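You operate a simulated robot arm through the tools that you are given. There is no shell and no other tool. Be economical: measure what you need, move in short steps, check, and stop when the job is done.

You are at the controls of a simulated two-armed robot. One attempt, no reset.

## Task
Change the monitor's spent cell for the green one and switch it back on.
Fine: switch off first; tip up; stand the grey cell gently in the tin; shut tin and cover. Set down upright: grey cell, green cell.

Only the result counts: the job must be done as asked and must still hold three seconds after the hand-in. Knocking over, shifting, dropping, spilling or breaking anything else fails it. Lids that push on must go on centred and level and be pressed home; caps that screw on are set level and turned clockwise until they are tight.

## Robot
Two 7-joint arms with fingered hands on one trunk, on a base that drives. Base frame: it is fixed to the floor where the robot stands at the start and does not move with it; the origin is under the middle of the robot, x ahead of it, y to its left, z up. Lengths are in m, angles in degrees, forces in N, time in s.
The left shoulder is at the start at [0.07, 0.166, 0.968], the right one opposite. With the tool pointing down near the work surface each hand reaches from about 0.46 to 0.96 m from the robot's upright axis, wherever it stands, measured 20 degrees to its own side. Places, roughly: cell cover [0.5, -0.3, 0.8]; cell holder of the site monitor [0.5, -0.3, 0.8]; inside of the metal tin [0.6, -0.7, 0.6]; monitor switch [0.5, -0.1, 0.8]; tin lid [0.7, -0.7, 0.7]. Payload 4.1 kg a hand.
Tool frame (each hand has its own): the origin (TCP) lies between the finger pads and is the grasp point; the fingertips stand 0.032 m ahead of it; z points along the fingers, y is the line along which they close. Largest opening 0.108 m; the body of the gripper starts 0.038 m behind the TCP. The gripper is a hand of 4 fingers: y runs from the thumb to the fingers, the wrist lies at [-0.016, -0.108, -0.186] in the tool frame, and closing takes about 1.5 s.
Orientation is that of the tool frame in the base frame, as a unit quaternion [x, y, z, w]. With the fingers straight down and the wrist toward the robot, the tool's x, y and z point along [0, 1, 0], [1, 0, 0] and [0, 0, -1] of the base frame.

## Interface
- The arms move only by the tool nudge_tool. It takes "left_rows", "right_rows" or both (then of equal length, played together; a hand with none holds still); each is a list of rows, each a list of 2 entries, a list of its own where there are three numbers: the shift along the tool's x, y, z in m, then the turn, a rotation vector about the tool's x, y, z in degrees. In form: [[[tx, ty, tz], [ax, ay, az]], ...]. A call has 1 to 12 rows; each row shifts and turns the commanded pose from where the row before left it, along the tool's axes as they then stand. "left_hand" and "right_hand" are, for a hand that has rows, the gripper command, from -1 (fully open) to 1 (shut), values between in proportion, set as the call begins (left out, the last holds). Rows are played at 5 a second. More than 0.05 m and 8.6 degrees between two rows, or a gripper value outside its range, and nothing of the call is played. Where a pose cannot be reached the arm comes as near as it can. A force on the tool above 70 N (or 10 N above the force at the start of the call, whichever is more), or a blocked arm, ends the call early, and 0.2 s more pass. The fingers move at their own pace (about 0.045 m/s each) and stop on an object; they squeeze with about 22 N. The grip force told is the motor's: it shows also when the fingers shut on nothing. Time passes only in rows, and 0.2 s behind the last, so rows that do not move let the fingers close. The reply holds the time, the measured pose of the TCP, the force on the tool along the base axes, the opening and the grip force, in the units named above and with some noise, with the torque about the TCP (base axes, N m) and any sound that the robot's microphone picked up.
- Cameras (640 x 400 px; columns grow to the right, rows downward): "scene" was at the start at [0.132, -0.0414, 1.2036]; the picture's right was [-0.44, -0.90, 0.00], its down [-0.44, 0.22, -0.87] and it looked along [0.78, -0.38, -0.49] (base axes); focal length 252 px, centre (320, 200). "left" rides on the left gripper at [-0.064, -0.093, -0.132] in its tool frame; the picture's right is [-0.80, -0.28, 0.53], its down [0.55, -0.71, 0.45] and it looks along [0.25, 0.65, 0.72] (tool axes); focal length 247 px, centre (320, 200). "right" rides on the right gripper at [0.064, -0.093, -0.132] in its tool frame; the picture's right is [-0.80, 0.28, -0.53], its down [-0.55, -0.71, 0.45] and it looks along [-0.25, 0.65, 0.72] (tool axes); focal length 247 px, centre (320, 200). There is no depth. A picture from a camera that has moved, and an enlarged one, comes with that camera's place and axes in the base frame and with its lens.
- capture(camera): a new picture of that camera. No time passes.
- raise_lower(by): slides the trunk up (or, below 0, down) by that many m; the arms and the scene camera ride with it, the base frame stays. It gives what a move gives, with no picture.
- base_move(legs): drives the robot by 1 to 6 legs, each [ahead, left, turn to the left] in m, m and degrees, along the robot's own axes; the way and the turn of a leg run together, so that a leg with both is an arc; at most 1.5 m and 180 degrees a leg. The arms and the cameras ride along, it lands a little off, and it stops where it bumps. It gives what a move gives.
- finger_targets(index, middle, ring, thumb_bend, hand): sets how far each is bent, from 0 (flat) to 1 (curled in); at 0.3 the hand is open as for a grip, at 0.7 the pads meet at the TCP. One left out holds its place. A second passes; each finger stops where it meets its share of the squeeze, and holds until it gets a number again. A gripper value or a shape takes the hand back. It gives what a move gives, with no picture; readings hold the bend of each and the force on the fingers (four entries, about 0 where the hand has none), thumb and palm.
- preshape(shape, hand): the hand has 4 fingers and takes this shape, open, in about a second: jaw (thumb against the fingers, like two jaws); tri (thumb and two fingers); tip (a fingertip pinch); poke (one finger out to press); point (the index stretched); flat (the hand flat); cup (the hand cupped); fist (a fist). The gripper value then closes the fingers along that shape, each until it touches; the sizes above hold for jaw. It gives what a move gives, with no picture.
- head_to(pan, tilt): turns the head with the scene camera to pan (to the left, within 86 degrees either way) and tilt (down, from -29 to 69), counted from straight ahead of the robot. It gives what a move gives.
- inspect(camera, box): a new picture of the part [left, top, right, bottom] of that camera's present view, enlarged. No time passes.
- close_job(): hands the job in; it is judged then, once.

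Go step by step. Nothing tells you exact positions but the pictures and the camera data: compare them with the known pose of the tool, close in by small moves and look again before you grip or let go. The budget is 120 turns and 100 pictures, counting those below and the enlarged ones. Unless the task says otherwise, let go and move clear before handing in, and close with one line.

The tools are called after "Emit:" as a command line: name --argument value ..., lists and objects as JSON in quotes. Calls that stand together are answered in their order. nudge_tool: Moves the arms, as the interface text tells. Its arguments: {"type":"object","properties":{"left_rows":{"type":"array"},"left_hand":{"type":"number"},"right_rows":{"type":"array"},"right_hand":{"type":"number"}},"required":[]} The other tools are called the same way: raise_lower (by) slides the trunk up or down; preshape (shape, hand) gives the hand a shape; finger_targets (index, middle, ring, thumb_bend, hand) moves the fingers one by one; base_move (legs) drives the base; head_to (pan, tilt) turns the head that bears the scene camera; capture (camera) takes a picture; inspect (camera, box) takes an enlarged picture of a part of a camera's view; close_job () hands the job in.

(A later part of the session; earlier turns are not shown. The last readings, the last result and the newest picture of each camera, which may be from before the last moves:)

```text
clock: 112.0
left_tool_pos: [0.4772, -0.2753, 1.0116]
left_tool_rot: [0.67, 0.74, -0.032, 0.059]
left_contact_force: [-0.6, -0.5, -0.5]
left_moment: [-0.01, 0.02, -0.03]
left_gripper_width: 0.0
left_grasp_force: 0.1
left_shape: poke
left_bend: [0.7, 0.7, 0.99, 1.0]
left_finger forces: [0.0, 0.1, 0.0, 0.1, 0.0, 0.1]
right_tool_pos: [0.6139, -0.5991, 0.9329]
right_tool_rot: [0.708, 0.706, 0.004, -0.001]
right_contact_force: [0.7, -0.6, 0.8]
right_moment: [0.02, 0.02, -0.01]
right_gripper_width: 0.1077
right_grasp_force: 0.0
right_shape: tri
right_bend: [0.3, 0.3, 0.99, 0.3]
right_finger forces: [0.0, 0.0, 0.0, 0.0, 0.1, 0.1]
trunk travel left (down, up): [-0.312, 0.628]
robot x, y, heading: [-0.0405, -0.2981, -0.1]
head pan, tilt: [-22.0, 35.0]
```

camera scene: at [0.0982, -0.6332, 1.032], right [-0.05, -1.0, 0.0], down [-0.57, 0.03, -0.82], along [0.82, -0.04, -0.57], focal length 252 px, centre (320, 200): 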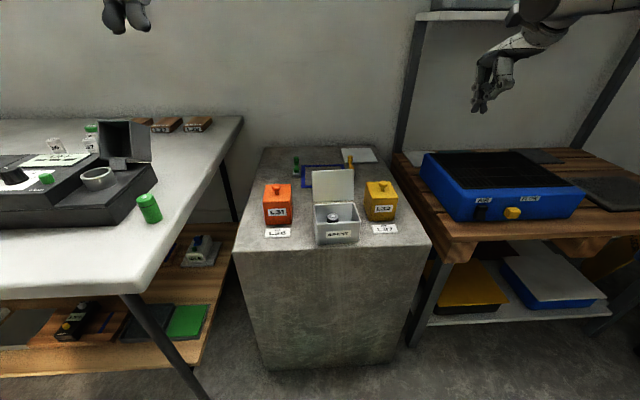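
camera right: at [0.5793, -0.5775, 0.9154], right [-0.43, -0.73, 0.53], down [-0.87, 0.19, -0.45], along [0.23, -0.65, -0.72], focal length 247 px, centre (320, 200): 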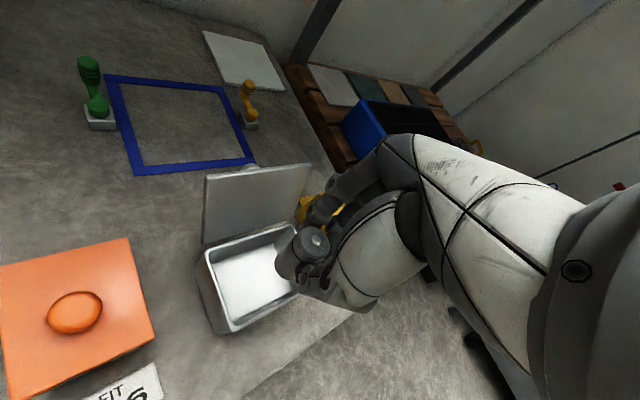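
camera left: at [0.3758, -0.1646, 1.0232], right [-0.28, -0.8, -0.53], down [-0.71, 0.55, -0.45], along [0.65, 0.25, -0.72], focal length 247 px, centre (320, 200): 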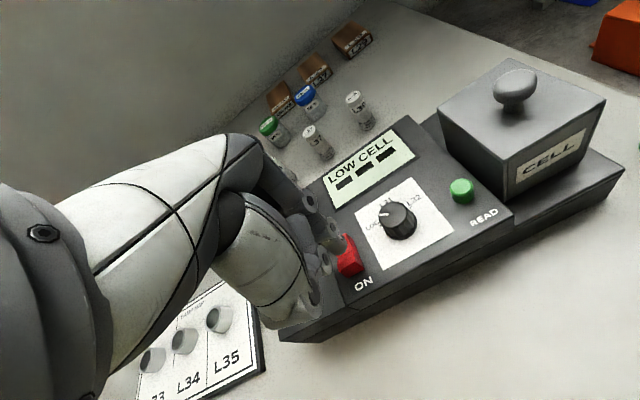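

Lid top edge is now about [0.668,-0.693,0.758] (≈105° open). Line up the right hand along the lid plane above it.

Emit:
nudge_tool --right_rows '[[[-0.03, 0.025, 0], [0, 0, 0]], [[-0.03, 0.025, 0], [0, 0, 0]], [[-0.034, 0.024, 0], [0, 0, 0]], [[0, 0, 0.04], [7, 0, 0]], [[0, 0, 0.035], [7, 0, 0]], [[0, 0, 0.032], [0, 0, 0]], [[0, 0, 0], [0, 0, 0]]]' --right_hand 0.1

Emit:
inspect --camera "scene" --box '[260, 70, 440, 230]'

```text
clock: 113.6
left_tool_pos: [0.4768, -0.2741, 1.0123]
left_tool_rot: [0.67, 0.74, -0.032, 0.059]
left_contact_force: [-0.4, -0.5, 0.2]
left_moment: [-0.02, -0.03, -0.01]
left_gripper_width: 0.0003
left_grasp_force: 0.0
left_shape: poke
left_bend: [0.7, 0.7, 0.99, 1.0]
left_finger forces: [0.1, 0.0, 0.0, 0.1, 0.0, 0.0]
right_tool_pos: [0.6462, -0.6981, 0.8181]
right_tool_rot: [0.703, 0.701, -0.082, -0.088]
right_contact_force: [0.1, -0.2, 0.0]
right_moment: [0.0, 0.01, -0.03]
right_gripper_width: 0.0492
right_grasp_force: 0.0
right_shape: tri
right_bend: [0.74, 0.47, 0.99, 0.72]
right_finger forces: [0.0, 0.0, 0.1, 0.0, 0.0, 0.0]
right hand out of reach, approached as far as the arm can: row 4, 5
trunk travel left (down, up): [-0.312, 0.628]
robot x, y, heading: [-0.0408, -0.3007, -0.1]
head pan, tilt: [-22.0, 35.0]
```

```text
2.50 times, centred on (350, 150) of scene
camera zoom: at [0.0929, -0.3332, 1.032], right [-0.38, -0.93, 0.0], down [-0.53, 0.22, -0.82], along [0.76, -0.31, -0.57], focal length 630 px, centre (245, 325)
```

zoom: 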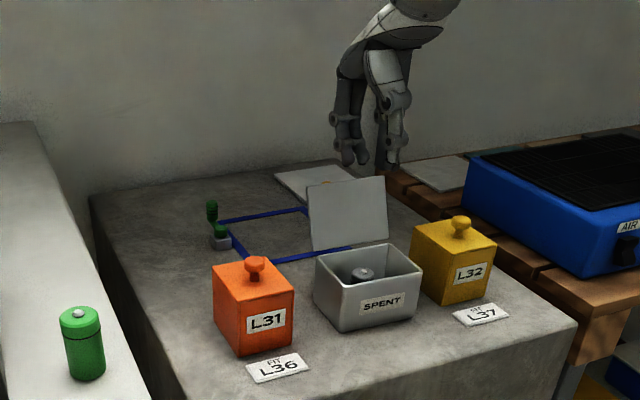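

Emit:
nudge_tool --right_rows '[[[0.003, 0.02, -0.008], [0, 0, 0]], [[0.002, 0.022, -0.008], [0, 0, 0]], [[0, 0, 0], [0, 0, 0]]]'

```text
clock: 114.4
left_tool_pos: [0.4771, -0.2742, 1.0117]
left_tool_rot: [0.669, 0.74, -0.032, 0.059]
left_contact_force: [-0.3, -0.1, -0.7]
left_moment: [0.0, -0.01, -0.03]
left_gripper_width: 0.0
left_grasp_force: 0.1
left_shape: poke
left_bend: [0.7, 0.7, 0.99, 1.0]
left_finger forces: [0.0, 0.1, 0.1, 0.0, 0.0, 0.0]
right_tool_pos: [0.6559, -0.6966, 0.821]
right_tool_rot: [0.703, 0.701, -0.082, -0.087]
right_contact_force: [-0.2, -0.1, 0.0]
right_moment: [0.01, -0.01, 0.0]
right_gripper_width: 0.0487
right_grasp_force: 0.1
right_shape: tri
right_bend: [0.74, 0.47, 0.99, 0.72]
right_finger forces: [0.1, 0.0, 0.0, 0.0, 0.0, 0.1]
right hand out of reach, approached as far as the arm can: row 1, 2
trunk travel left (down, up): [-0.312, 0.628]
robot x, y, heading: [-0.039, -0.2949, -0.3]
head pan, tilt: [-22.0, 35.0]
```

Emit:
base_move --legs '[[0.034, 0, 0]]'

Emit:
inspect --camera "right" --box '[160, 120, 360, 320]'

```text
clock: 115.2
left_tool_pos: [0.5127, -0.2745, 1.0119]
left_tool_rot: [0.669, 0.74, -0.033, 0.058]
left_contact_force: [1.1, 0.5, -0.5]
left_moment: [-0.01, 0.06, 0.01]
left_gripper_width: 0.0001
left_grasp_force: 0.1
left_shape: poke
left_bend: [0.7, 0.7, 0.99, 1.0]
left_finger forces: [0.0, 0.0, 0.0, 0.1, 0.0, 0.0]
right_tool_pos: [0.6921, -0.6951, 0.8189]
right_tool_rot: [0.703, 0.701, -0.082, -0.088]
right_contact_force: [0.8, -0.1, -0.1]
right_moment: [0.01, 0.03, 0.0]
right_gripper_width: 0.049
right_grasp_force: 0.1
right_shape: tri
right_bend: [0.74, 0.47, 0.99, 0.72]
right_finger forces: [0.1, 0.0, 0.0, 0.0, 0.1, 0.0]
trunk travel left (down, up): [-0.312, 0.628]
robot x, y, heading: [-0.0033, -0.2972, -0.1]
head pan, tilt: [-22.0, 35.0]
```

```text
2.00 times, centred on (260, 220) of right
camera zoom: at [0.6341, -0.6334, 0.9696], right [0.4, -0.8, 0.44], down [-0.79, -0.54, -0.27], along [0.46, -0.24, -0.85], focal length 494 px, centre (440, 160)
```

zoom: 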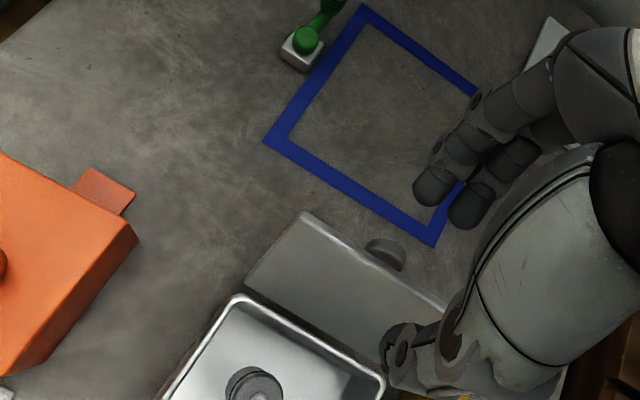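

Lid top is at about [0.693,-0.695,0.749], leaning 30°. I straddle the top edge with thumb in front and fingers behind, then close—this turns the lid without dragging the tin.

Emit:
nudge_tool --right_rows '[[[0, 0.009, 0.015], [0, 0, 0]], [[0, 0.01, 0.02], [0, 0, 0]], [[0, 0, 0.02], [0, 0, 0]], [[0, 0, 0], [0, 0, 0]]]'

```text
clock: 116.2
left_tool_pos: [0.5121, -0.2738, 1.0113]
left_tool_rot: [0.669, 0.74, -0.031, 0.059]
left_contact_force: [0.0, 0.5, 0.7]
left_moment: [0.01, -0.01, 0.0]
left_gripper_width: 0.0
left_grasp_force: 0.0
left_shape: poke
left_bend: [0.7, 0.7, 0.99, 1.0]
left_finger forces: [0.0, 0.0, 0.0, 0.0, 0.1, 0.1]
right_tool_pos: [0.6891, -0.6974, 0.7613]
right_tool_rot: [0.702, 0.702, -0.082, -0.087]
right_contact_force: [-0.9, -0.3, 0.1]
right_moment: [0.03, -0.01, 0.03]
right_gripper_width: 0.049
right_grasp_force: 0.1
right_shape: tri
right_bend: [0.74, 0.47, 0.99, 0.72]
right_finger forces: [0.0, 0.3, 0.0, 0.0, 0.0, 0.0]
right hand out of reach, approached as far as the arm can: row 1, 2
trunk travel left (down, up): [-0.312, 0.628]
robot x, y, heading: [-0.0035, -0.3006, -0.0]
head pan, tilt: [-22.0, 35.0]
```

Emit:
nudge_tool --right_rows '[[[0, 0, 0], [0, 0, 0]], [[0, 0, 0], [0, 0, 0]], [[0, 0, 0], [0, 0, 0]], [[0, 0, 0], [0, 0, 0]], [[0, 0, 0], [0, 0, 0]], [[0, 0, 0], [0, 0, 0]]]' --right_hand 1

Emit:
inspect --camera "scene" --box '[300, 90, 420, 210]'

```text
clock: 117.6
left_tool_pos: [0.5114, -0.2748, 1.0118]
left_tool_rot: [0.668, 0.741, -0.031, 0.059]
left_contact_force: [0.3, 0.0, 0.7]
left_moment: [0.0, 0.01, 0.01]
left_gripper_width: 0.0
left_grasp_force: 0.1
left_shape: poke
left_bend: [0.7, 0.7, 0.99, 1.0]
left_finger forces: [0.0, 0.1, 0.1, 0.1, 0.0, 0.0]
right_tool_pos: [0.6902, -0.6973, 0.7605]
right_tool_rot: [0.703, 0.701, -0.082, -0.088]
right_contact_force: [-0.1, 0.2, -0.6]
right_moment: [0.07, -0.05, 0.06]
right_gripper_width: 0.025
right_grasp_force: 22.1
right_shape: tri
right_bend: [0.74, 0.57, 1.0, 0.75]
right_finger forces: [9.5, 9.8, 0.0, 0.0, 19.1, 0.1]
trunk travel left (down, up): [-0.312, 0.628]
robot x, y, heading: [-0.0073, -0.2946, -0.1]
head pan, tilt: [-22.0, 35.0]
```

```text
3.33 times, centred on (360, 150) of scene
camera zoom: at [0.1271, -0.3331, 1.032], right [-0.38, -0.93, 0.0], down [-0.53, 0.22, -0.82], along [0.76, -0.31, -0.57], focal length 840 px, centre (187, 367)
```

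zoom: 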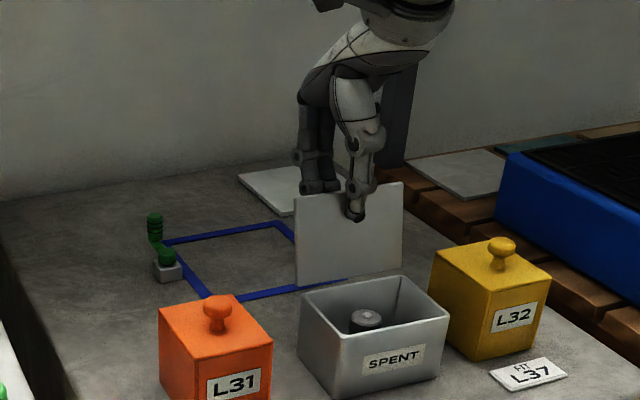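

Excellent balanced pinch on the lid. Now swing it about the hinge, 7.5° per row.

Emit:
nudge_tool --right_rows '[[[0, -0.0113, -0.0013], [-7.5, 0, 0]], [[0, -0.0113, -0.0013], [-7.5, 0, 0]], [[0, -0.0113, -0.0013], [-7.5, 0, 0]], [[0, -0.0113, -0.0013], [-7.5, 0, 0]], [[0, 0, 0], [0, 0, 0]]]'

Emit:
nudge_tool --right_rows '[[[0, -0.0113, -0.0013], [-7.5, 0, 0]], [[0, -0.0113, -0.0013], [-7.5, 0, 0]], [[0, -0.0113, -0.0013], [-7.5, 0, 0]], [[0, -0.0113, -0.0013], [-7.5, 0, 0]], [[0, 0, 0], [0, 0, 0]]]'

Emit:
inspect --camera "scene" --box '[290, 90, 420, 210]'

```text
clock: 118.8
left_tool_pos: [0.5124, -0.2742, 1.012]
left_tool_rot: [0.669, 0.741, -0.032, 0.058]
left_contact_force: [0.1, -0.1, 0.7]
left_moment: [-0.01, -0.02, -0.02]
left_gripper_width: 0.0001
left_grasp_force: 0.0
left_shape: poke
left_bend: [0.7, 0.7, 0.99, 1.0]
left_finger forces: [0.0, 0.1, 0.0, 0.1, 0.0, 0.0]
right_tool_pos: [0.6434, -0.698, 0.7683]
right_tool_rot: [0.702, 0.698, 0.102, 0.097]
right_contact_force: [-0.3, 0.4, -0.7]
right_moment: [-0.01, -0.01, 0.03]
right_gripper_width: 0.0246
right_grasp_force: 21.9
right_shape: tri
right_bend: [0.74, 0.57, 1.0, 0.75]
right_finger forces: [8.1, 10.2, 0.0, 0.1, 19.2, 0.0]
trunk travel left (down, up): [-0.312, 0.628]
robot x, y, heading: [-0.006, -0.2979, -0.1]
head pan, tilt: [-22.0, 35.0]
```

```text
clock: 120.0
left_tool_pos: [0.5114, -0.2745, 1.0128]
left_tool_rot: [0.67, 0.739, -0.032, 0.058]
left_contact_force: [-0.5, 0.6, 0.2]
left_moment: [0.0, 0.01, 0.02]
left_gripper_width: 0.0001
left_grasp_force: 0.1
left_shape: poke
left_bend: [0.7, 0.7, 0.99, 1.0]
left_finger forces: [0.1, 0.1, 0.0, 0.0, 0.0, 0.1]
right_tool_pos: [0.6005, -0.6968, 0.7527]
right_tool_rot: [0.653, 0.648, 0.278, 0.276]
right_contact_force: [0.3, -1.0, 0.2]
right_moment: [-0.05, 0.04, 0.02]
right_gripper_width: 0.024
right_grasp_force: 22.5
right_shape: tri
right_bend: [0.74, 0.57, 1.0, 0.75]
right_finger forces: [8.0, 12.0, 0.1, 0.0, 18.6, 0.1]
trunk travel left (down, up): [-0.312, 0.628]
robot x, y, heading: [-0.0053, -0.2984, -0.2]
head pan, tilt: [-22.0, 35.0]
```

```text
3.33 times, centred on (355, 150) of scene
camera zoom: at [0.1272, -0.3333, 1.032], right [-0.38, -0.93, 0.0], down [-0.53, 0.22, -0.82], along [0.76, -0.31, -0.57], focal length 840 px, centre (203, 367)
```

zoom: 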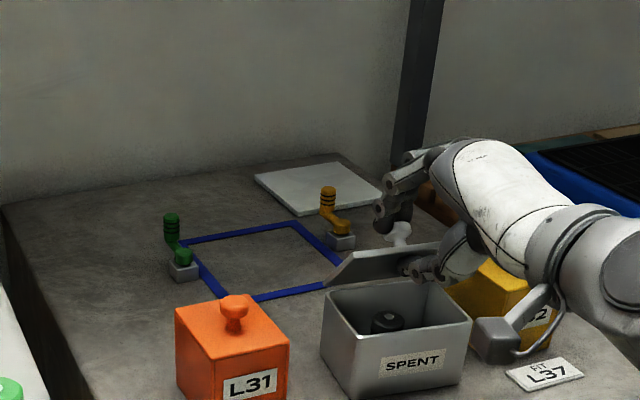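

Lid swung to about 50° from shut and holding. Release, back out along the fingers, then straighten the hand and press the lid down from above.

Emit:
nudge_tool --right_rows '[[[0, 0, 0], [0, 0, 0]], [[0, 0, 0], [0, 0, 0]], [[0, 0, 0], [0, 0, 0]], [[0, 0, -0.03], [0, 0, 0]], [[0, 0.01, -0.04], [0, 0, 0]], [[0, 0.02, -0.02], [0, 0, 0]], [[0, 0.028, -0.028], [0, 0, 0]], [[0, 0.028, -0.028], [0, 0, 0]]]' --right_hand 0.1

Emit:
nudge_tool --right_rows '[[[0, 0.02, 0], [7.7, 0, 0]], [[0, 0.02, 0], [7.7, 0, 0]], [[0, 0, 0], [7.7, 0, 0]], [[0, 0, 0], [7.7, 0, 0]], [[0, 0, 0], [7.7, 0, 0]], [[0, 0, 0], [7.7, 0, 0]]]'

Emit:
preshape --hand "right" --shape "poke"

```text
clock: 121.8
left_tool_pos: [0.5101, -0.2743, 1.0116]
left_tool_rot: [0.669, 0.74, -0.031, 0.059]
left_contact_force: [0.4, 0.3, -0.2]
left_moment: [-0.03, 0.0, 0.02]
left_gripper_width: 0.0
left_grasp_force: 0.0
left_shape: poke
left_bend: [0.7, 0.7, 0.99, 1.0]
left_finger forces: [0.1, 0.0, 0.0, 0.1, 0.0, 0.0]
right_tool_pos: [0.5553, -0.6963, 0.9157]
right_tool_rot: [0.652, 0.649, 0.279, 0.276]
right_contact_force: [-0.6, -1.0, 0.7]
right_moment: [0.02, -0.02, -0.01]
right_gripper_width: 0.0485
right_grasp_force: 0.2
right_shape: tri
right_bend: [0.74, 0.47, 0.99, 0.72]
right_finger forces: [0.1, 0.0, 0.1, 0.1, 0.0, 0.1]
trunk travel left (down, up): [-0.312, 0.628]
robot x, y, heading: [-0.0056, -0.2971, -0.2]
head pan, tilt: [-22.0, 35.0]
```

```text
clock: 123.2
left_tool_pos: [0.5121, -0.2742, 1.0118]
left_tool_rot: [0.67, 0.74, -0.031, 0.058]
left_contact_force: [-0.5, 0.9, -1.0]
left_moment: [0.0, -0.01, -0.01]
left_gripper_width: 0.0001
left_grasp_force: 0.0
left_shape: poke
left_bend: [0.7, 0.7, 0.99, 1.0]
left_finger forces: [0.0, 0.0, 0.0, 0.0, 0.0, 0.0]
right_tool_pos: [0.5849, -0.6969, 0.9417]
right_tool_rot: [0.708, 0.706, 0.001, -0.002]
right_contact_force: [0.8, -0.7, -0.3]
right_moment: [0.02, 0.01, 0.01]
right_gripper_width: 0.0486
right_grasp_force: 0.1
right_shape: tri
right_bend: [0.74, 0.47, 0.99, 0.72]
right_finger forces: [0.0, 0.0, 0.0, 0.0, 0.0, 0.0]
trunk travel left (down, up): [-0.312, 0.628]
robot x, y, heading: [-0.0049, -0.2952, 0.3]
head pan, tilt: [-22.0, 35.0]
```

```text
clock: 124.1
left_tool_pos: [0.5122, -0.2755, 1.0131]
left_tool_rot: [0.669, 0.74, -0.031, 0.059]
left_contact_force: [0.1, -0.1, 0.1]
left_moment: [0.01, -0.01, -0.02]
left_gripper_width: 0.0
left_grasp_force: 0.0
left_shape: poke
left_bend: [0.7, 0.7, 0.99, 1.0]
left_finger forces: [0.1, 0.0, 0.0, 0.0, 0.0, 0.0]
right_tool_pos: [0.5856, -0.6982, 0.9423]
right_tool_rot: [0.708, 0.706, 0.003, -0.001]
right_contact_force: [-0.4, 0.2, 0.2]
right_moment: [0.03, 0.0, -0.01]
right_gripper_width: 0.0003
right_grasp_force: 0.1
right_shape: poke
right_bend: [0.7, 0.7, 0.99, 1.0]
right_finger forces: [0.0, 0.1, 0.0, 0.0, 0.0, 0.1]
trunk travel left (down, up): [-0.312, 0.628]
robot x, y, heading: [-0.0069, -0.3011, 0.0]
head pan, tilt: [-22.0, 35.0]
```

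Emit:
nudge_tool --right_rows '[[[0, 0.024, 0.04], [0, 0, 0]], [[0, 0, 0.045], [0, 0, 0]], [[0, 0, 0.045], [0, 0, 0]], [[0, 0, 0.02], [0, 0, 0]], [[0, -0.004, 0.01], [0, 0, 0]], [[0, -0.005, 0.01], [0, 0, 0]], [[0, -0.005, 0.01], [0, 0, 0]], [[0, -0.004, 0.01], [0, 0, 0]], [[0, -0.004, 0.01], [0, 0, 0]], [[0, -0.002, 0.008], [0, 0, 0]], [[0, 0, 0.005], [0, 0, 0]]]'

Emit:
inspect --camera "scene" --box '[290, 90, 420, 210]'

```text
clock: 126.5
left_tool_pos: [0.5063, -0.2713, 1.017]
left_tool_rot: [0.669, 0.74, -0.031, 0.061]
left_contact_force: [-0.6, -0.3, 0.6]
left_moment: [0.01, -0.01, 0.01]
left_gripper_width: 0.0
left_grasp_force: 0.1
left_shape: poke
left_bend: [0.7, 0.7, 0.99, 1.0]
left_finger forces: [0.1, 0.1, 0.0, 0.0, 0.1, 0.1]
right_tool_pos: [0.5851, -0.6936, 0.7414]
right_tool_rot: [0.707, 0.707, 0.007, 0.006]
right_contact_force: [10.1, -9.0, 67.3]
right_moment: [0.03, -0.39, -0.05]
right_gripper_width: 0.0002
right_grasp_force: 0.0
right_shape: poke
right_bend: [0.7, 0.7, 0.99, 1.0]
right_finger forces: [59.9, 7.7, 0.0, 0.0, 0.0, 0.0]
trunk travel left (down, up): [-0.312, 0.628]
robot x, y, heading: [-0.0073, -0.2977, -0.1]
head pan, tilt: [-22.0, 35.0]
```

```text
3.33 times, centred on (355, 150) of scene
camera zoom: at [0.1216, -0.3298, 1.034], right [-0.38, -0.93, 0.0], down [-0.53, 0.21, -0.82], along [0.76, -0.31, -0.57], focal length 840 px, centre (203, 367)
```

zoom: 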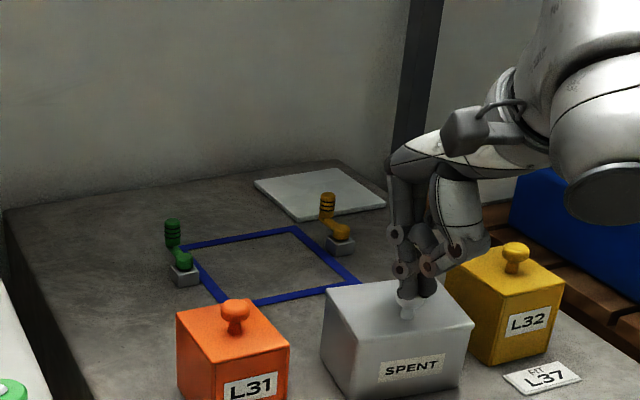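

The tin is shut with the lid flat. Lift off, raise the trunk back, and return the base to its starting place for the green cell.

Emit:
nudge_tool --right_rows '[[[0, 0, -0.03], [0, 0, 0]], [[0, 0, -0.04], [0, 0, 0]], [[0, 0, -0.04], [0, 0, 0]], [[0, 0, -0.04], [0, 0, 0]], [[0, -0.04, -0.02], [0, 0, 0]], [[0, -0.04, 0], [0, 0, 0]]]'

Emit:
raise_lower --by 0.163

Emit:
base_move --legs '[[-0.03, 0, 0], [0, 0.3, 0], [0.03, 0, 0]]'

Emit:
preshape --hand "right" --shape "tri"

Emit:
head_to --pan -28 --tilt 38

```text
clock: 127.9
left_tool_pos: [0.5113, -0.2753, 1.0123]
left_tool_rot: [0.669, 0.74, -0.031, 0.058]
left_contact_force: [-0.1, 0.2, -0.3]
left_moment: [0.02, 0.0, 0.02]
left_gripper_width: 0.0
left_grasp_force: 0.1
left_shape: poke
left_bend: [0.7, 0.7, 0.99, 1.0]
left_finger forces: [0.0, 0.1, 0.0, 0.0, 0.0, 0.1]
right_tool_pos: [0.5045, -0.6987, 0.9002]
right_tool_rot: [0.708, 0.706, 0.002, -0.002]
right_contact_force: [-0.8, 0.2, -0.1]
right_moment: [0.01, -0.02, -0.01]
right_gripper_width: 0.0
right_grasp_force: 0.0
right_shape: poke
right_bend: [0.7, 0.7, 0.99, 1.0]
right_finger forces: [0.0, 0.0, 0.0, 0.1, 0.0, 0.0]
trunk travel left (down, up): [-0.312, 0.628]
robot x, y, heading: [-0.006, -0.2991, -0.1]
head pan, tilt: [-22.0, 35.0]
```

```text
clock: 129.8
left_tool_pos: [0.5122, -0.2742, 1.1748]
left_tool_rot: [0.669, 0.74, -0.032, 0.058]
left_contact_force: [0.1, -0.2, 0.1]
left_moment: [0.0, -0.02, 0.0]
left_gripper_width: 0.0001
left_grasp_force: 0.0
left_shape: poke
left_bend: [0.7, 0.7, 0.99, 1.0]
left_finger forces: [0.1, 0.0, 0.1, 0.1, 0.0, 0.0]
right_tool_pos: [0.5049, -0.698, 1.0638]
right_tool_rot: [0.708, 0.706, 0.002, -0.003]
right_contact_force: [0.6, 0.1, -0.3]
right_moment: [0.0, -0.02, 0.0]
right_gripper_width: 0.0001
right_grasp_force: 0.1
right_shape: poke
right_bend: [0.7, 0.7, 0.99, 1.0]
right_finger forces: [0.1, 0.0, 0.1, 0.1, 0.1, 0.0]
trunk travel left (down, up): [-0.475, 0.465]
robot x, y, heading: [-0.0045, -0.2988, 0.1]
head pan, tilt: [-22.0, 35.0]
```

```text
clock: 132.7
left_tool_pos: [0.5144, 0.0212, 1.1742]
left_tool_rot: [0.672, 0.737, -0.032, 0.058]
left_contact_force: [0.6, -0.2, -0.1]
left_moment: [0.02, 0.01, 0.04]
left_gripper_width: 0.0
left_grasp_force: 0.1
left_shape: poke
left_bend: [0.7, 0.7, 0.99, 1.0]
left_finger forces: [0.1, 0.0, 0.0, 0.0, 0.1, 0.0]
right_tool_pos: [0.5051, -0.4022, 1.063]
right_tool_rot: [0.711, 0.703, 0.002, -0.003]
right_contact_force: [0.2, -0.1, -1.0]
right_moment: [0.0, 0.02, 0.02]
right_gripper_width: 0.0005
right_grasp_force: 0.0
right_shape: poke
right_bend: [0.7, 0.7, 0.99, 1.0]
right_finger forces: [0.0, 0.0, 0.0, 0.0, 0.0, 0.0]
trunk travel left (down, up): [-0.475, 0.465]
robot x, y, heading: [-0.0038, 0.0028, -0.5]
head pan, tilt: [-22.0, 35.0]
```

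```text
clock: 133.6
left_tool_pos: [0.5131, 0.0219, 1.1758]
left_tool_rot: [0.672, 0.737, -0.032, 0.058]
left_contact_force: [0.3, -0.1, 0.0]
left_moment: [0.03, 0.02, 0.0]
left_gripper_width: 0.0
left_grasp_force: 0.1
left_shape: poke
left_bend: [0.7, 0.7, 0.99, 1.0]
left_finger forces: [0.1, 0.0, 0.1, 0.0, 0.0, 0.0]
right_tool_pos: [0.5043, -0.4019, 1.064]
right_tool_rot: [0.711, 0.703, 0.003, -0.002]
right_contact_force: [0.7, 0.4, 0.7]
right_moment: [-0.02, -0.02, 0.03]
right_gripper_width: 0.1078
right_grasp_force: 0.0
right_shape: tri
right_bend: [0.3, 0.3, 0.99, 0.3]
right_finger forces: [0.0, 0.0, 0.1, 0.0, 0.0, 0.0]
trunk travel left (down, up): [-0.475, 0.465]
robot x, y, heading: [-0.0032, 0.0045, -0.5]
head pan, tilt: [-22.0, 35.0]
```

```text
clock: 134.3
left_tool_pos: [0.5149, 0.021, 1.1751]
left_tool_rot: [0.672, 0.737, -0.031, 0.059]
left_contact_force: [0.6, -0.5, 0.2]
left_moment: [0.0, -0.02, -0.02]
left_gripper_width: 0.0
left_grasp_force: 0.0
left_shape: poke
left_bend: [0.7, 0.7, 0.99, 1.0]
left_finger forces: [0.0, 0.0, 0.0, 0.0, 0.0, 0.1]
right_tool_pos: [0.5034, -0.4028, 1.0628]
right_tool_rot: [0.71, 0.704, 0.002, -0.003]
right_contact_force: [0.4, -0.6, -0.4]
right_moment: [0.0, -0.02, -0.02]
right_gripper_width: 0.1077
right_grasp_force: 0.0
right_shape: tri
right_bend: [0.3, 0.3, 0.99, 0.3]
right_finger forces: [0.0, 0.1, 0.1, 0.0, 0.1, 0.0]
trunk travel left (down, up): [-0.475, 0.465]
robot x, y, heading: [-0.0053, -0.0031, -0.5]
head pan, tilt: [-28.0, 38.0]
```

Emit:
nudge_tool --right_rows '[[[0.02, -0.02, 0.02], [0, 0, 0]], [[0.022, -0.021, 0.03], [0, 0, 0]], [[0, 0, 0.045], [0, 0, 0]], [[0, 0, 0.045], [0, 0, 0]], [[0, 0, 0.045], [0, 0, 0]], [[0, 0, 0], [0, 0, 0]]]' --right_hand 0.0

Emit:
capture --camera "right"

```text
clock: 135.7
left_tool_pos: [0.5161, 0.0196, 1.1747]
left_tool_rot: [0.673, 0.737, -0.032, 0.056]
left_contact_force: [-0.1, -0.3, -0.2]
left_moment: [0.01, -0.01, 0.0]
left_gripper_width: 0.0
left_grasp_force: 0.2
left_shape: poke
left_bend: [0.7, 0.7, 0.99, 1.0]
left_finger forces: [0.0, 0.0, 0.0, 0.0, 0.0, 0.0]
right_tool_pos: [0.4657, -0.3592, 0.8775]
right_tool_rot: [0.712, 0.702, 0.003, -0.002]
right_contact_force: [0.2, -0.3, 0.5]
right_moment: [0.0, 0.03, 0.03]
right_gripper_width: 0.0539
right_grasp_force: 0.1
right_shape: tri
right_bend: [0.74, 0.45, 0.99, 0.71]
right_finger forces: [0.1, 0.0, 0.0, 0.0, 0.0, 0.1]
trunk travel left (down, up): [-0.475, 0.465]
robot x, y, heading: [-0.0059, 0.0022, -0.6]
head pan, tilt: [-28.0, 38.0]
```

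```text
6 pictures are left
camera right: at [0.3743, -0.2971, 1.0095], right [0.27, -0.81, 0.53], down [-0.71, -0.54, -0.45], along [0.65, -0.25, -0.72], focal length 247 px, centre (320, 200)
```

right: 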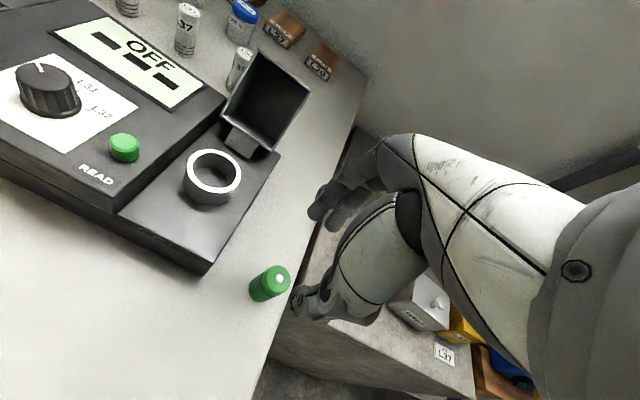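

Green cell tip at [0.458,-0.362]; cup centre ≈[0.507,-0.263]. Lower onto the green cell and grip near its top.

Emit:
nudge_tool --right_rows '[[[-0.003, -0.004, 0.02], [0, 0, 0]], [[0, 0, 0.025], [0, 0, 0]], [[0, 0, 0.015], [0, 0, 0]], [[0, 0, 0.005], [0, 0, 0]], [[0, 0, 0], [0, 0, 0]]]'

Emit:
nudge_tool --right_rows '[[[0, 0, 0], [0, 0, 0]], [[0, 0, 0], [0, 0, 0]], [[0, 0, 0], [0, 0, 0]], [[0, 0, 0], [0, 0, 0]], [[0, 0, 0], [0, 0, 0]]]' --right_hand 1

```text
clock: 136.9
left_tool_pos: [0.5129, 0.0212, 1.1751]
left_tool_rot: [0.672, 0.737, -0.032, 0.058]
left_contact_force: [0.0, 0.0, -0.6]
left_moment: [0.03, 0.04, 0.01]
left_gripper_width: 0.0
left_grasp_force: 0.1
left_shape: poke
left_bend: [0.7, 0.7, 0.99, 1.0]
left_finger forces: [0.1, 0.0, 0.0, 0.0, 0.0, 0.1]
right_tool_pos: [0.4604, -0.3614, 0.8139]
right_tool_rot: [0.711, 0.703, 0.003, -0.002]
right_contact_force: [0.2, -0.5, 0.0]
right_moment: [-0.03, -0.01, 0.0]
right_gripper_width: 0.054
right_grasp_force: 0.1
right_shape: tri
right_bend: [0.74, 0.45, 0.99, 0.71]
right_finger forces: [0.0, 0.0, 0.0, 0.1, 0.0, 0.1]
trunk travel left (down, up): [-0.475, 0.465]
robot x, y, heading: [-0.0031, 0.0008, -0.4]
head pan, tilt: [-28.0, 38.0]
```

```text
clock: 138.1
left_tool_pos: [0.5146, 0.0215, 1.1754]
left_tool_rot: [0.673, 0.737, -0.032, 0.058]
left_contact_force: [1.0, 0.0, 0.3]
left_moment: [-0.01, -0.02, -0.03]
left_gripper_width: 0.0
left_grasp_force: 0.1
left_shape: poke
left_bend: [0.7, 0.7, 0.99, 1.0]
left_finger forces: [0.0, 0.1, 0.0, 0.0, 0.0, 0.1]
right_tool_pos: [0.4607, -0.3615, 0.8129]
right_tool_rot: [0.711, 0.704, 0.002, -0.002]
right_contact_force: [-0.3, 0.1, 0.0]
right_moment: [0.03, 0.02, -0.03]
right_gripper_width: 0.0174
right_grasp_force: 22.4
right_shape: tri
right_bend: [0.73, 0.63, 1.0, 0.75]
right_finger forces: [10.6, 7.8, 0.0, 0.0, 18.9, 0.0]
trunk travel left (down, up): [-0.475, 0.465]
robot x, y, heading: [-0.0017, 0.0058, -0.6]
head pan, tilt: [-28.0, 38.0]
```

Gripped. Lift and carry above the cup.

Emit:
nudge_tool --right_rows '[[[0, 0, -0.01], [0, 0, 0]], [[0, 0, -0.03], [0, 0, 0]], [[0, 0, -0.04], [0, 0, 0]], [[0, 0, -0.03], [0, 0, 0]], [[0.033, 0.016, 0], [0, 0, 0]], [[0.033, 0.016, 0], [0, 0, 0]], [[0.032, 0.017, 0], [0, 0, 0]], [[0, 0, 0.03], [0, 0, 0]], [[0, 0, 0], [0, 0, 0]]]'

Emit:
inspect --camera "scene" --box '[280, 120, 380, 220]'

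```text
clock: 140.1
left_tool_pos: [0.5136, 0.0217, 1.1742]
left_tool_rot: [0.673, 0.737, -0.032, 0.058]
left_contact_force: [0.1, 0.4, 0.2]
left_moment: [-0.05, 0.0, 0.01]
left_gripper_width: 0.0
left_grasp_force: 0.0
left_shape: poke
left_bend: [0.7, 0.7, 0.99, 1.0]
left_finger forces: [0.1, 0.0, 0.0, 0.0, 0.1, 0.1]
right_tool_pos: [0.5111, -0.265, 0.8946]
right_tool_rot: [0.71, 0.704, 0.002, -0.003]
right_contact_force: [0.1, -0.9, -0.6]
right_moment: [-0.05, -0.04, -0.04]
right_gripper_width: 0.0174
right_grasp_force: 22.0
right_shape: tri
right_bend: [0.73, 0.63, 1.0, 0.75]
right_finger forces: [11.0, 8.3, 0.0, 0.0, 18.7, 0.1]
trunk travel left (down, up): [-0.475, 0.465]
robot x, y, heading: [0.0006, 0.0049, -0.5]
head pan, tilt: [-28.0, 38.0]
```

```text
4.00 times, centred on (330, 170) of scene
camera zoom: at [0.1229, -0.0405, 1.1905], right [-0.48, -0.88, 0.0], down [-0.54, 0.29, -0.79], along [0.69, -0.38, -0.62], focal length 1008 px, centre (280, 320)
```

zoom: 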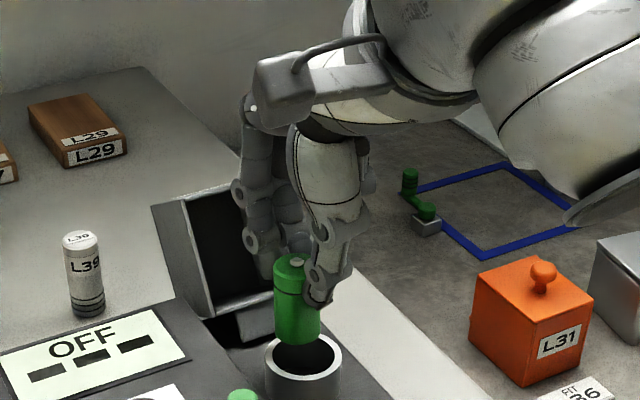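

Emit:
inspect --camera "right" --box '[230, 180, 350, 300]'

```text
3.33 times, centred on (290, 240) of right
camera zoom: at [0.4193, -0.201, 1.0276], right [0.27, -0.8, 0.53], down [-0.71, -0.54, -0.45], along [0.65, -0.25, -0.72], focal length 823 px, centre (420, 67)
```

zoom: 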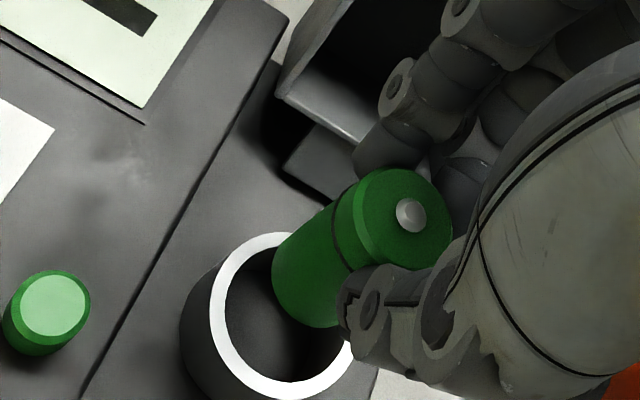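

Cell is ~5.5 mm too far in +x relative to the cup centre [0.5095,-0.2655]. Correct and lower in steps.

Emit:
nudge_tool --right_rows '[[[-0.0015, -0.0055, 0], [0, 0, 0]], [[0, 0, 0], [0, 0, 0]], [[0, 0, 0.008], [0, 0, 0]], [[0, 0, 0.006], [0, 0, 0]], [[0, 0, 0.005], [0, 0, 0]], [[0, 0, 0.004], [0, 0, 0]]]'

Emit:
nudge_tool --right_rows '[[[0, 0, 0.004], [0, 0, 0]], [[0, 0, 0.004], [0, 0, 0]]]'

```text
clock: 141.5
left_tool_pos: [0.5145, 0.0228, 1.1753]
left_tool_rot: [0.672, 0.737, -0.032, 0.058]
left_contact_force: [0.6, 0.5, 0.6]
left_moment: [0.01, -0.03, 0.0]
left_gripper_width: 0.0
left_grasp_force: 0.1
left_shape: poke
left_bend: [0.7, 0.7, 0.99, 1.0]
left_finger forces: [0.0, 0.1, 0.0, 0.0, 0.0, 0.0]
right_tool_pos: [0.5035, -0.2671, 0.8707]
right_tool_rot: [0.711, 0.703, 0.002, -0.003]
right_contact_force: [-0.2, -0.2, -0.5]
right_moment: [-0.01, 0.01, 0.02]
right_gripper_width: 0.0175
right_grasp_force: 21.9
right_shape: tri
right_bend: [0.73, 0.63, 1.0, 0.75]
right_finger forces: [11.0, 8.3, 0.0, 0.1, 18.7, 0.1]
trunk travel left (down, up): [-0.475, 0.465]
robot x, y, heading: [-0.0067, -0.0022, -0.5]
head pan, tilt: [-28.0, 38.0]
```

```text
clock: 142.1
left_tool_pos: [0.5137, 0.0233, 1.1746]
left_tool_rot: [0.672, 0.737, -0.032, 0.058]
left_contact_force: [0.2, 0.3, -0.7]
left_moment: [0.0, -0.02, 0.0]
left_gripper_width: 0.0002
left_grasp_force: 0.0
left_shape: poke
left_bend: [0.7, 0.7, 0.99, 1.0]
left_finger forces: [0.0, 0.2, 0.0, 0.0, 0.0, 0.0]
right_tool_pos: [0.5035, -0.2658, 0.863]
right_tool_rot: [0.711, 0.703, 0.003, -0.002]
right_contact_force: [0.1, 0.2, -1.5]
right_moment: [0.02, 0.0, 0.0]
right_gripper_width: 0.0175
right_grasp_force: 21.7
right_shape: tri
right_bend: [0.73, 0.63, 1.0, 0.75]
right_finger forces: [11.0, 8.2, 0.1, 0.0, 18.8, 0.0]
trunk travel left (down, up): [-0.475, 0.465]
robot x, y, heading: [-0.0045, 0.0041, -0.6]
head pan, tilt: [-28.0, 38.0]
```

Emit:
nudge_tool --right_rows '[[[0, 0, 0.003], [0, 0, 0]], [[0, 0, 0.003], [0, 0, 0]]]'

Emit:
nudge_tool --right_rows '[[[0, 0, 0.002], [0, 0, 0]], [[0, 0, 0.001], [0, 0, 0]]]'

```text
clock: 142.7
left_tool_pos: [0.5129, 0.0209, 1.1757]
left_tool_rot: [0.673, 0.737, -0.032, 0.059]
left_contact_force: [0.4, 0.3, 0.1]
left_moment: [0.0, 0.0, -0.02]
left_gripper_width: 0.0
left_grasp_force: 0.0
left_shape: poke
left_bend: [0.7, 0.7, 0.99, 1.0]
left_finger forces: [0.1, 0.0, 0.0, 0.0, 0.0, 0.1]
right_tool_pos: [0.503, -0.2659, 0.8577]
right_tool_rot: [0.711, 0.704, 0.004, -0.001]
right_contact_force: [-0.1, -2.0, 6.7]
right_moment: [-0.02, -0.06, -0.01]
right_gripper_width: 0.0177
right_grasp_force: 21.8
right_shape: tri
right_bend: [0.73, 0.63, 1.0, 0.75]
right_finger forces: [11.3, 9.7, 0.0, 0.0, 20.0, 0.0]
trunk travel left (down, up): [-0.475, 0.465]
robot x, y, heading: [-0.0047, 0.0046, -0.5]
head pan, tilt: [-28.0, 38.0]
```

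```text
clock: 143.3
left_tool_pos: [0.5118, 0.0235, 1.1757]
left_tool_rot: [0.672, 0.738, -0.031, 0.06]
left_contact_force: [-0.4, 0.1, 0.0]
left_moment: [0.01, 0.01, 0.03]
left_gripper_width: 0.0
left_grasp_force: 0.1
left_shape: poke
left_bend: [0.7, 0.7, 0.99, 1.0]
left_finger forces: [0.1, 0.0, 0.0, 0.0, 0.0, 0.0]
right_tool_pos: [0.5027, -0.2652, 0.8565]
right_tool_rot: [0.711, 0.703, 0.003, 0.0]
right_contact_force: [2.5, -5.4, 25.7]
right_moment: [-0.09, -0.18, -0.01]
right_gripper_width: 0.019
right_grasp_force: 21.7
right_shape: tri
right_bend: [0.73, 0.63, 1.0, 0.75]
right_finger forces: [14.1, 13.0, 0.0, 0.1, 23.6, 0.0]
trunk travel left (down, up): [-0.475, 0.465]
robot x, y, heading: [-0.002, 0.0029, -0.6]
head pan, tilt: [-28.0, 38.0]
```

Cell has bottomed in the cup at the expected height. Ease, release and rise.

Emit:
nudge_tool --right_rows '[[[0, 0, -0.002], [0, 0, 0]]]'

Emit:
nudge_tool --right_rows '[[[0, 0, 0], [0, 0, 0]], [[0, 0, 0], [0, 0, 0]], [[0, 0, 0], [0, 0, 0]], [[0, 0, -0.01], [0, 0, 0]], [[0, 0, -0.03], [0, 0, 0]], [[0, 0, -0.04], [0, 0, 0]], [[0, 0, -0.04], [0, 0, 0]], [[0, -0.03, 0], [0, 0, 0]]]' --right_hand 0.1

Emit:
capture --camera "scene"

```text
clock: 143.7
left_tool_pos: [0.5124, 0.0222, 1.1756]
left_tool_rot: [0.672, 0.737, -0.031, 0.06]
left_contact_force: [0.2, -0.5, -0.4]
left_moment: [0.0, -0.01, -0.01]
left_gripper_width: 0.0001
left_grasp_force: 0.0
left_shape: poke
left_bend: [0.7, 0.7, 0.99, 1.0]
left_finger forces: [0.0, 0.0, 0.0, 0.0, 0.0, 0.1]
right_tool_pos: [0.5036, -0.2653, 0.8564]
right_tool_rot: [0.711, 0.703, 0.002, -0.002]
right_contact_force: [3.1, -4.6, 19.4]
right_moment: [-0.08, -0.22, -0.02]
right_gripper_width: 0.0187
right_grasp_force: 21.8
right_shape: tri
right_bend: [0.73, 0.63, 1.0, 0.75]
right_finger forces: [14.5, 12.5, 0.1, 0.1, 22.1, 0.0]
trunk travel left (down, up): [-0.475, 0.465]
robot x, y, heading: [-0.0029, 0.0034, -0.4]
head pan, tilt: [-28.0, 38.0]
```

```text
clock: 145.5
left_tool_pos: [0.5119, 0.0204, 1.1752]
left_tool_rot: [0.672, 0.738, -0.031, 0.058]
left_contact_force: [-0.6, -1.1, 0.3]
left_moment: [0.01, 0.01, 0.02]
left_gripper_width: 0.0
left_grasp_force: 0.0
left_shape: poke
left_bend: [0.7, 0.7, 0.99, 1.0]
left_finger forces: [0.1, 0.0, 0.1, 0.0, 0.1, 0.0]
right_tool_pos: [0.4725, -0.2675, 0.9753]
right_tool_rot: [0.711, 0.704, 0.003, -0.002]
right_contact_force: [-0.1, 0.5, -0.6]
right_moment: [0.02, -0.04, -0.01]
right_gripper_width: 0.0482
right_grasp_force: 0.1
right_shape: tri
right_bend: [0.74, 0.47, 0.99, 0.72]
right_finger forces: [0.0, 0.1, 0.0, 0.1, 0.0, 0.0]
trunk travel left (down, up): [-0.475, 0.465]
robot x, y, heading: [-0.0069, 0.0038, -0.2]
head pan, tilt: [-28.0, 38.0]
```

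```text
3 pictures are left
camera scene: at [0.1217, -0.0425, 1.1906], right [-0.48, -0.88, 0.0], down [-0.54, 0.3, -0.79], along [0.69, -0.38, -0.62], focal length 252 px, centre (320, 200)
```

scene: 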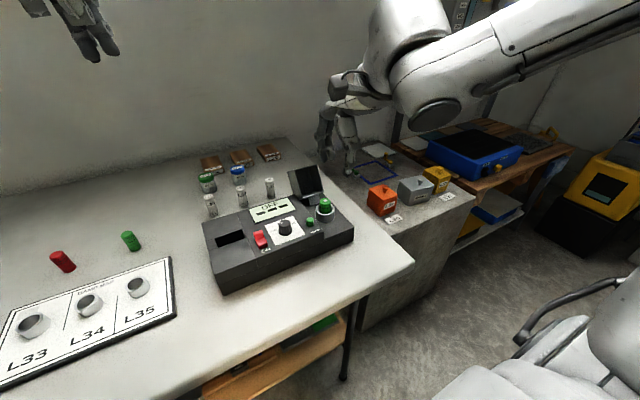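

Green cell stands in the cup and the tin is shut. Now close the cover: poke shape, go behind it beside its knob (y≈−0.293), and push it along its arc.

Emit:
preshape --hand "right" --shape "poke"

Emit:
nudge_tool --right_rows '[[[-0.01, 0, -0.035], [0, 0, 0]], [[-0.015, 0.045, 0], [0, 0, 0]], [[0, 0.045, 0], [0, 0, 0]], [[0, 0.045, 0], [0, 0, 0]], [[0, 0.045, 0], [0, 0, 0]], [[0, 0.038, 0], [0, 0, 0]], [[0, 0, 0.04], [0, 0, 0]], [[0, 0, 0.045], [0, 0, 0]], [[0, 0, 0.045], [0, 0, 0]], [[0, 0, 0], [0, 0, 0]]]'

```text
clock: 146.4
left_tool_pos: [0.5139, 0.0223, 1.1753]
left_tool_rot: [0.673, 0.737, -0.031, 0.058]
left_contact_force: [-0.2, 0.6, 0.1]
left_moment: [-0.01, -0.02, 0.0]
left_gripper_width: 0.0001
left_grasp_force: 0.1
left_shape: poke
left_bend: [0.7, 0.7, 0.99, 1.0]
left_finger forces: [0.0, 0.0, 0.0, 0.0, 0.0, 0.0]
right_tool_pos: [0.4738, -0.2673, 0.9757]
right_tool_rot: [0.71, 0.704, 0.003, -0.002]
right_contact_force: [0.2, 0.3, 0.4]
right_moment: [0.0, 0.02, -0.03]
right_gripper_width: 0.0003
right_grasp_force: 0.0
right_shape: poke
right_bend: [0.7, 0.7, 0.99, 1.0]
right_finger forces: [0.0, 0.1, 0.0, 0.1, 0.0, 0.0]
trunk travel left (down, up): [-0.475, 0.465]
robot x, y, heading: [-0.0031, -0.0007, -0.8]
head pan, tilt: [-28.0, 38.0]
```

```text
clock: 148.6
left_tool_pos: [0.513, 0.0227, 1.1746]
left_tool_rot: [0.672, 0.737, -0.031, 0.058]
left_contact_force: [0.4, -0.8, -1.0]
left_moment: [0.0, -0.02, -0.01]
left_gripper_width: 0.0
left_grasp_force: 0.1
left_shape: poke
left_bend: [0.7, 0.7, 0.99, 1.0]
left_finger forces: [0.0, 0.0, 0.0, 0.0, 0.1, 0.1]
right_tool_pos: [0.6901, -0.2931, 0.8827]
right_tool_rot: [0.711, 0.703, 0.004, -0.001]
right_contact_force: [0.3, 0.3, 0.6]
right_moment: [0.01, 0.01, 0.0]
right_gripper_width: 0.0002
right_grasp_force: 0.1
right_shape: poke
right_bend: [0.7, 0.7, 0.99, 1.0]
right_finger forces: [0.0, 0.1, 0.0, 0.0, 0.0, 0.0]
trunk travel left (down, up): [-0.475, 0.465]
robot x, y, heading: [-0.0035, -0.0006, -0.5]
head pan, tilt: [-28.0, 38.0]
```

Exactly placed behind the cover. Push along the arc to about 60° open.

Emit:
nudge_tool --right_rows '[[[0, -0.035, 0.005], [0, 0, 0]], [[0, -0.012, -0.002], [0, 0, 0]], [[0, -0.011, -0.011], [0, 0, 0]], [[0, -0.01, -0.011], [0, 0, 0]], [[0, -0.011, -0.007], [0, 0, 0]], [[0, -0.011, -0.006], [0, 0, 0]], [[0, -0.013, -0.005], [0, 0, 0]], [[0, -0.012, -0.004], [0, 0, 0]]]'

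```text
clock: 150.4
left_tool_pos: [0.5113, 0.0217, 1.1759]
left_tool_rot: [0.672, 0.737, -0.031, 0.059]
left_contact_force: [0.8, 0.6, -0.3]
left_moment: [0.0, 0.03, -0.03]
left_gripper_width: 0.0
left_grasp_force: 0.1
left_shape: poke
left_bend: [0.7, 0.7, 0.99, 1.0]
left_finger forces: [0.0, 0.0, 0.0, 0.0, 0.0, 0.0]
right_tool_pos: [0.5791, -0.2942, 0.9267]
right_tool_rot: [0.711, 0.703, 0.007, 0.002]
right_contact_force: [28.9, -16.2, 52.5]
right_moment: [0.22, -2.51, -0.94]
right_gripper_width: 0.0002
right_grasp_force: 0.0
right_shape: poke
right_bend: [0.67, 0.7, 0.99, 1.0]
right_finger forces: [74.0, 0.1, 0.0, 0.1, 0.0, 0.0]
trunk travel left (down, up): [-0.475, 0.465]
robot x, y, heading: [-0.0063, 0.0069, -0.5]
head pan, tilt: [-28.0, 38.0]
```

Emit:
inspect --camera "scene" --box '[270, 120, 370, 220]'

```text
4.00 times, centred on (320, 170) of scene
camera zoom: at [0.1208, -0.0413, 1.1912], right [-0.48, -0.88, 0.0], down [-0.54, 0.29, -0.79], along [0.69, -0.38, -0.61], focal length 1008 px, centre (320, 320)
```

zoom: 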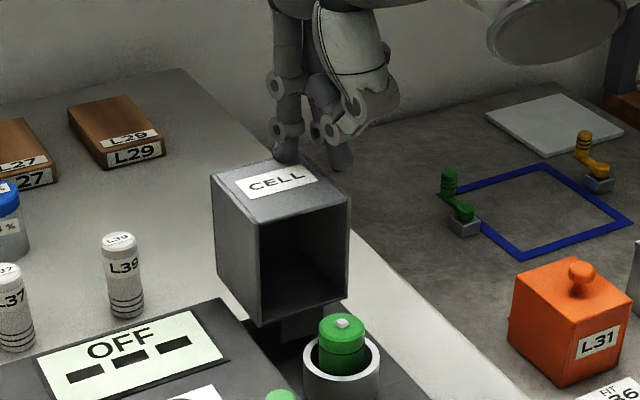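

The finger slipped onto the cover's back edge (cover now at 90°). Lift, go back behind, and push level and lower.

Emit:
nudge_tool --right_rows '[[[0, 0, -0.03], [0, 0, 0]], [[0, 0.045, 0], [0, 0, 0]], [[0, 0.045, 0], [0, 0, 0]], [[0, 0.005, 0.03], [0, 0, 0]], [[0, 0, 0.027], [0, 0, 0]], [[0, -0.02, 0], [0, 0, 0]], [[0, -0.012, 0], [0, 0, 0]], [[0, -0.012, 0], [0, 0, 0]]]'

Emit:
nudge_tool --right_rows '[[[0, -0.01, 0], [0, 0, 0]], [[0, -0.01, 0], [0, 0, 0]], [[0, -0.01, 0], [0, 0, 0]], [[0, 0, 0], [0, 0, 0]]]'

```text
clock: 152.2
left_tool_pos: [0.5137, 0.0218, 1.1753]
left_tool_rot: [0.673, 0.737, -0.032, 0.058]
left_contact_force: [-0.7, -0.2, -0.3]
left_moment: [-0.03, 0.01, 0.0]
left_gripper_width: 0.0001
left_grasp_force: 0.0
left_shape: poke
left_bend: [0.7, 0.7, 0.99, 1.0]
left_finger forces: [0.1, 0.0, 0.1, 0.0, 0.1, 0.0]
right_tool_pos: [0.6282, -0.2923, 0.895]
right_tool_rot: [0.711, 0.703, 0.003, -0.001]
right_contact_force: [7.6, -1.2, 5.7]
right_moment: [0.04, -0.22, -0.14]
right_gripper_width: 0.0003
right_grasp_force: 0.2
right_shape: poke
right_bend: [0.7, 0.7, 0.99, 1.0]
right_finger forces: [8.7, 0.1, 0.0, 0.1, 0.0, 0.0]
trunk travel left (down, up): [-0.475, 0.465]
robot x, y, heading: [-0.0025, 0.0033, -0.6]
head pan, tilt: [-28.0, 38.0]
```

```text
clock: 153.2
left_tool_pos: [0.5148, 0.0218, 1.1743]
left_tool_rot: [0.673, 0.737, -0.032, 0.057]
left_contact_force: [-0.6, -0.3, -0.5]
left_moment: [-0.01, 0.01, -0.01]
left_gripper_width: 0.0
left_grasp_force: 0.1
left_shape: poke
left_bend: [0.7, 0.7, 0.99, 1.0]
left_finger forces: [0.1, 0.1, 0.0, 0.1, 0.1, 0.1]
right_tool_pos: [0.6014, -0.2942, 0.8996]
right_tool_rot: [0.712, 0.702, 0.004, 0.0]
right_contact_force: [34.6, -16.1, 36.9]
right_moment: [0.08, -1.99, -0.92]
right_gripper_width: 0.0
right_grasp_force: 0.0
right_shape: poke
right_bend: [0.67, 0.7, 0.99, 1.0]
right_finger forces: [49.5, 0.1, 0.0, 0.0, 0.1, 0.0]
trunk travel left (down, up): [-0.475, 0.465]
robot x, y, heading: [-0.0022, 0.0022, -0.4]
head pan, tilt: [-28.0, 38.0]
```

Contact is against the knob's flank. I'll re-centre on the knob (y −0.263) and push it squarely from behind.

Emit:
nudge_tool --right_rows '[[[0, 0.03, 0], [0, 0, 0]], [[0, 0.02, 0], [0, 0, 0]], [[0.03, 0, -0.014], [0, 0, 0]], [[0, -0.015, 0], [0, 0, 0]], [[0, -0.01, 0], [0, 0, 0]], [[0, -0.008, 0], [0, 0, 0]]]'

Emit:
nudge_tool --right_rows '[[[0, -0.008, -0.002], [0, 0, 0]], [[0, -0.008, -0.002], [0, 0, 0]], [[0, -0.008, -0.002], [0, 0, 0]]]'

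```text
clock: 154.6
left_tool_pos: [0.5137, 0.0229, 1.1757]
left_tool_rot: [0.672, 0.737, -0.033, 0.058]
left_contact_force: [-0.6, -0.4, 0.1]
left_moment: [0.02, 0.02, 0.01]
left_gripper_width: 0.0001
left_grasp_force: 0.1
left_shape: poke
left_bend: [0.7, 0.7, 0.99, 1.0]
left_finger forces: [0.0, 0.0, 0.0, 0.1, 0.0, 0.1]
right_tool_pos: [0.6152, -0.2616, 0.9083]
right_tool_rot: [0.711, 0.703, 0.003, -0.003]
right_contact_force: [0.3, -0.2, 0.5]
right_moment: [-0.01, -0.02, 0.01]
right_gripper_width: 0.0
right_grasp_force: 0.2
right_shape: poke
right_bend: [0.7, 0.7, 0.99, 1.0]
right_finger forces: [0.1, 0.1, 0.0, 0.0, 0.0, 0.1]
trunk travel left (down, up): [-0.475, 0.465]
robot x, y, heading: [-0.0018, 0.0044, -0.7]
head pan, tilt: [-28.0, 38.0]
```

```text
clock: 155.4
left_tool_pos: [0.5116, 0.0222, 1.1759]
left_tool_rot: [0.673, 0.737, -0.032, 0.059]
left_contact_force: [0.1, 0.6, -0.7]
left_moment: [0.03, -0.01, 0.04]
left_gripper_width: 0.0001
left_grasp_force: 0.1
left_shape: poke
left_bend: [0.7, 0.7, 0.99, 1.0]
left_finger forces: [0.0, 0.0, 0.0, 0.1, 0.0, 0.0]
right_tool_pos: [0.5904, -0.2603, 0.9199]
right_tool_rot: [0.711, 0.703, 0.005, 0.002]
right_contact_force: [11.0, -5.8, 35.7]
right_moment: [-0.63, -0.18, 0.2]
right_gripper_width: 0.0001
right_grasp_force: 0.0
right_shape: poke
right_bend: [0.7, 0.7, 0.99, 1.0]
right_finger forces: [2.9, 34.4, 0.0, 0.0, 0.0, 0.1]
trunk travel left (down, up): [-0.475, 0.465]
robot x, y, heading: [-0.0022, 0.0042, -0.3]
head pan, tilt: [-28.0, 38.0]
```

Emit:
inspect --camera "scene" --box '[270, 110, 370, 210]'

```text
4.00 times, centred on (320, 160) of scene
camera zoom: at [0.1206, -0.0405, 1.1913], right [-0.48, -0.88, 0.0], down [-0.54, 0.29, -0.79], along [0.69, -0.38, -0.61], focal length 1008 px, centre (320, 360)
```

zoom: 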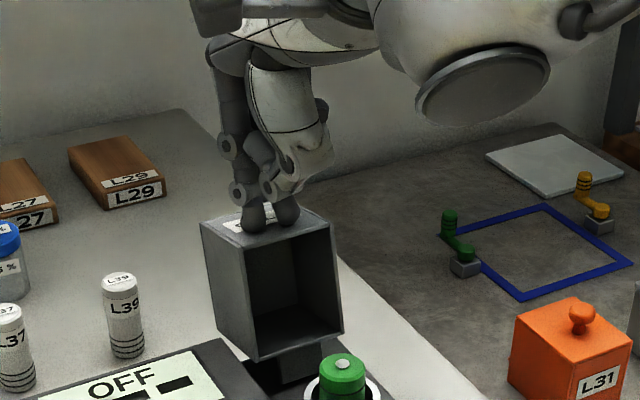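

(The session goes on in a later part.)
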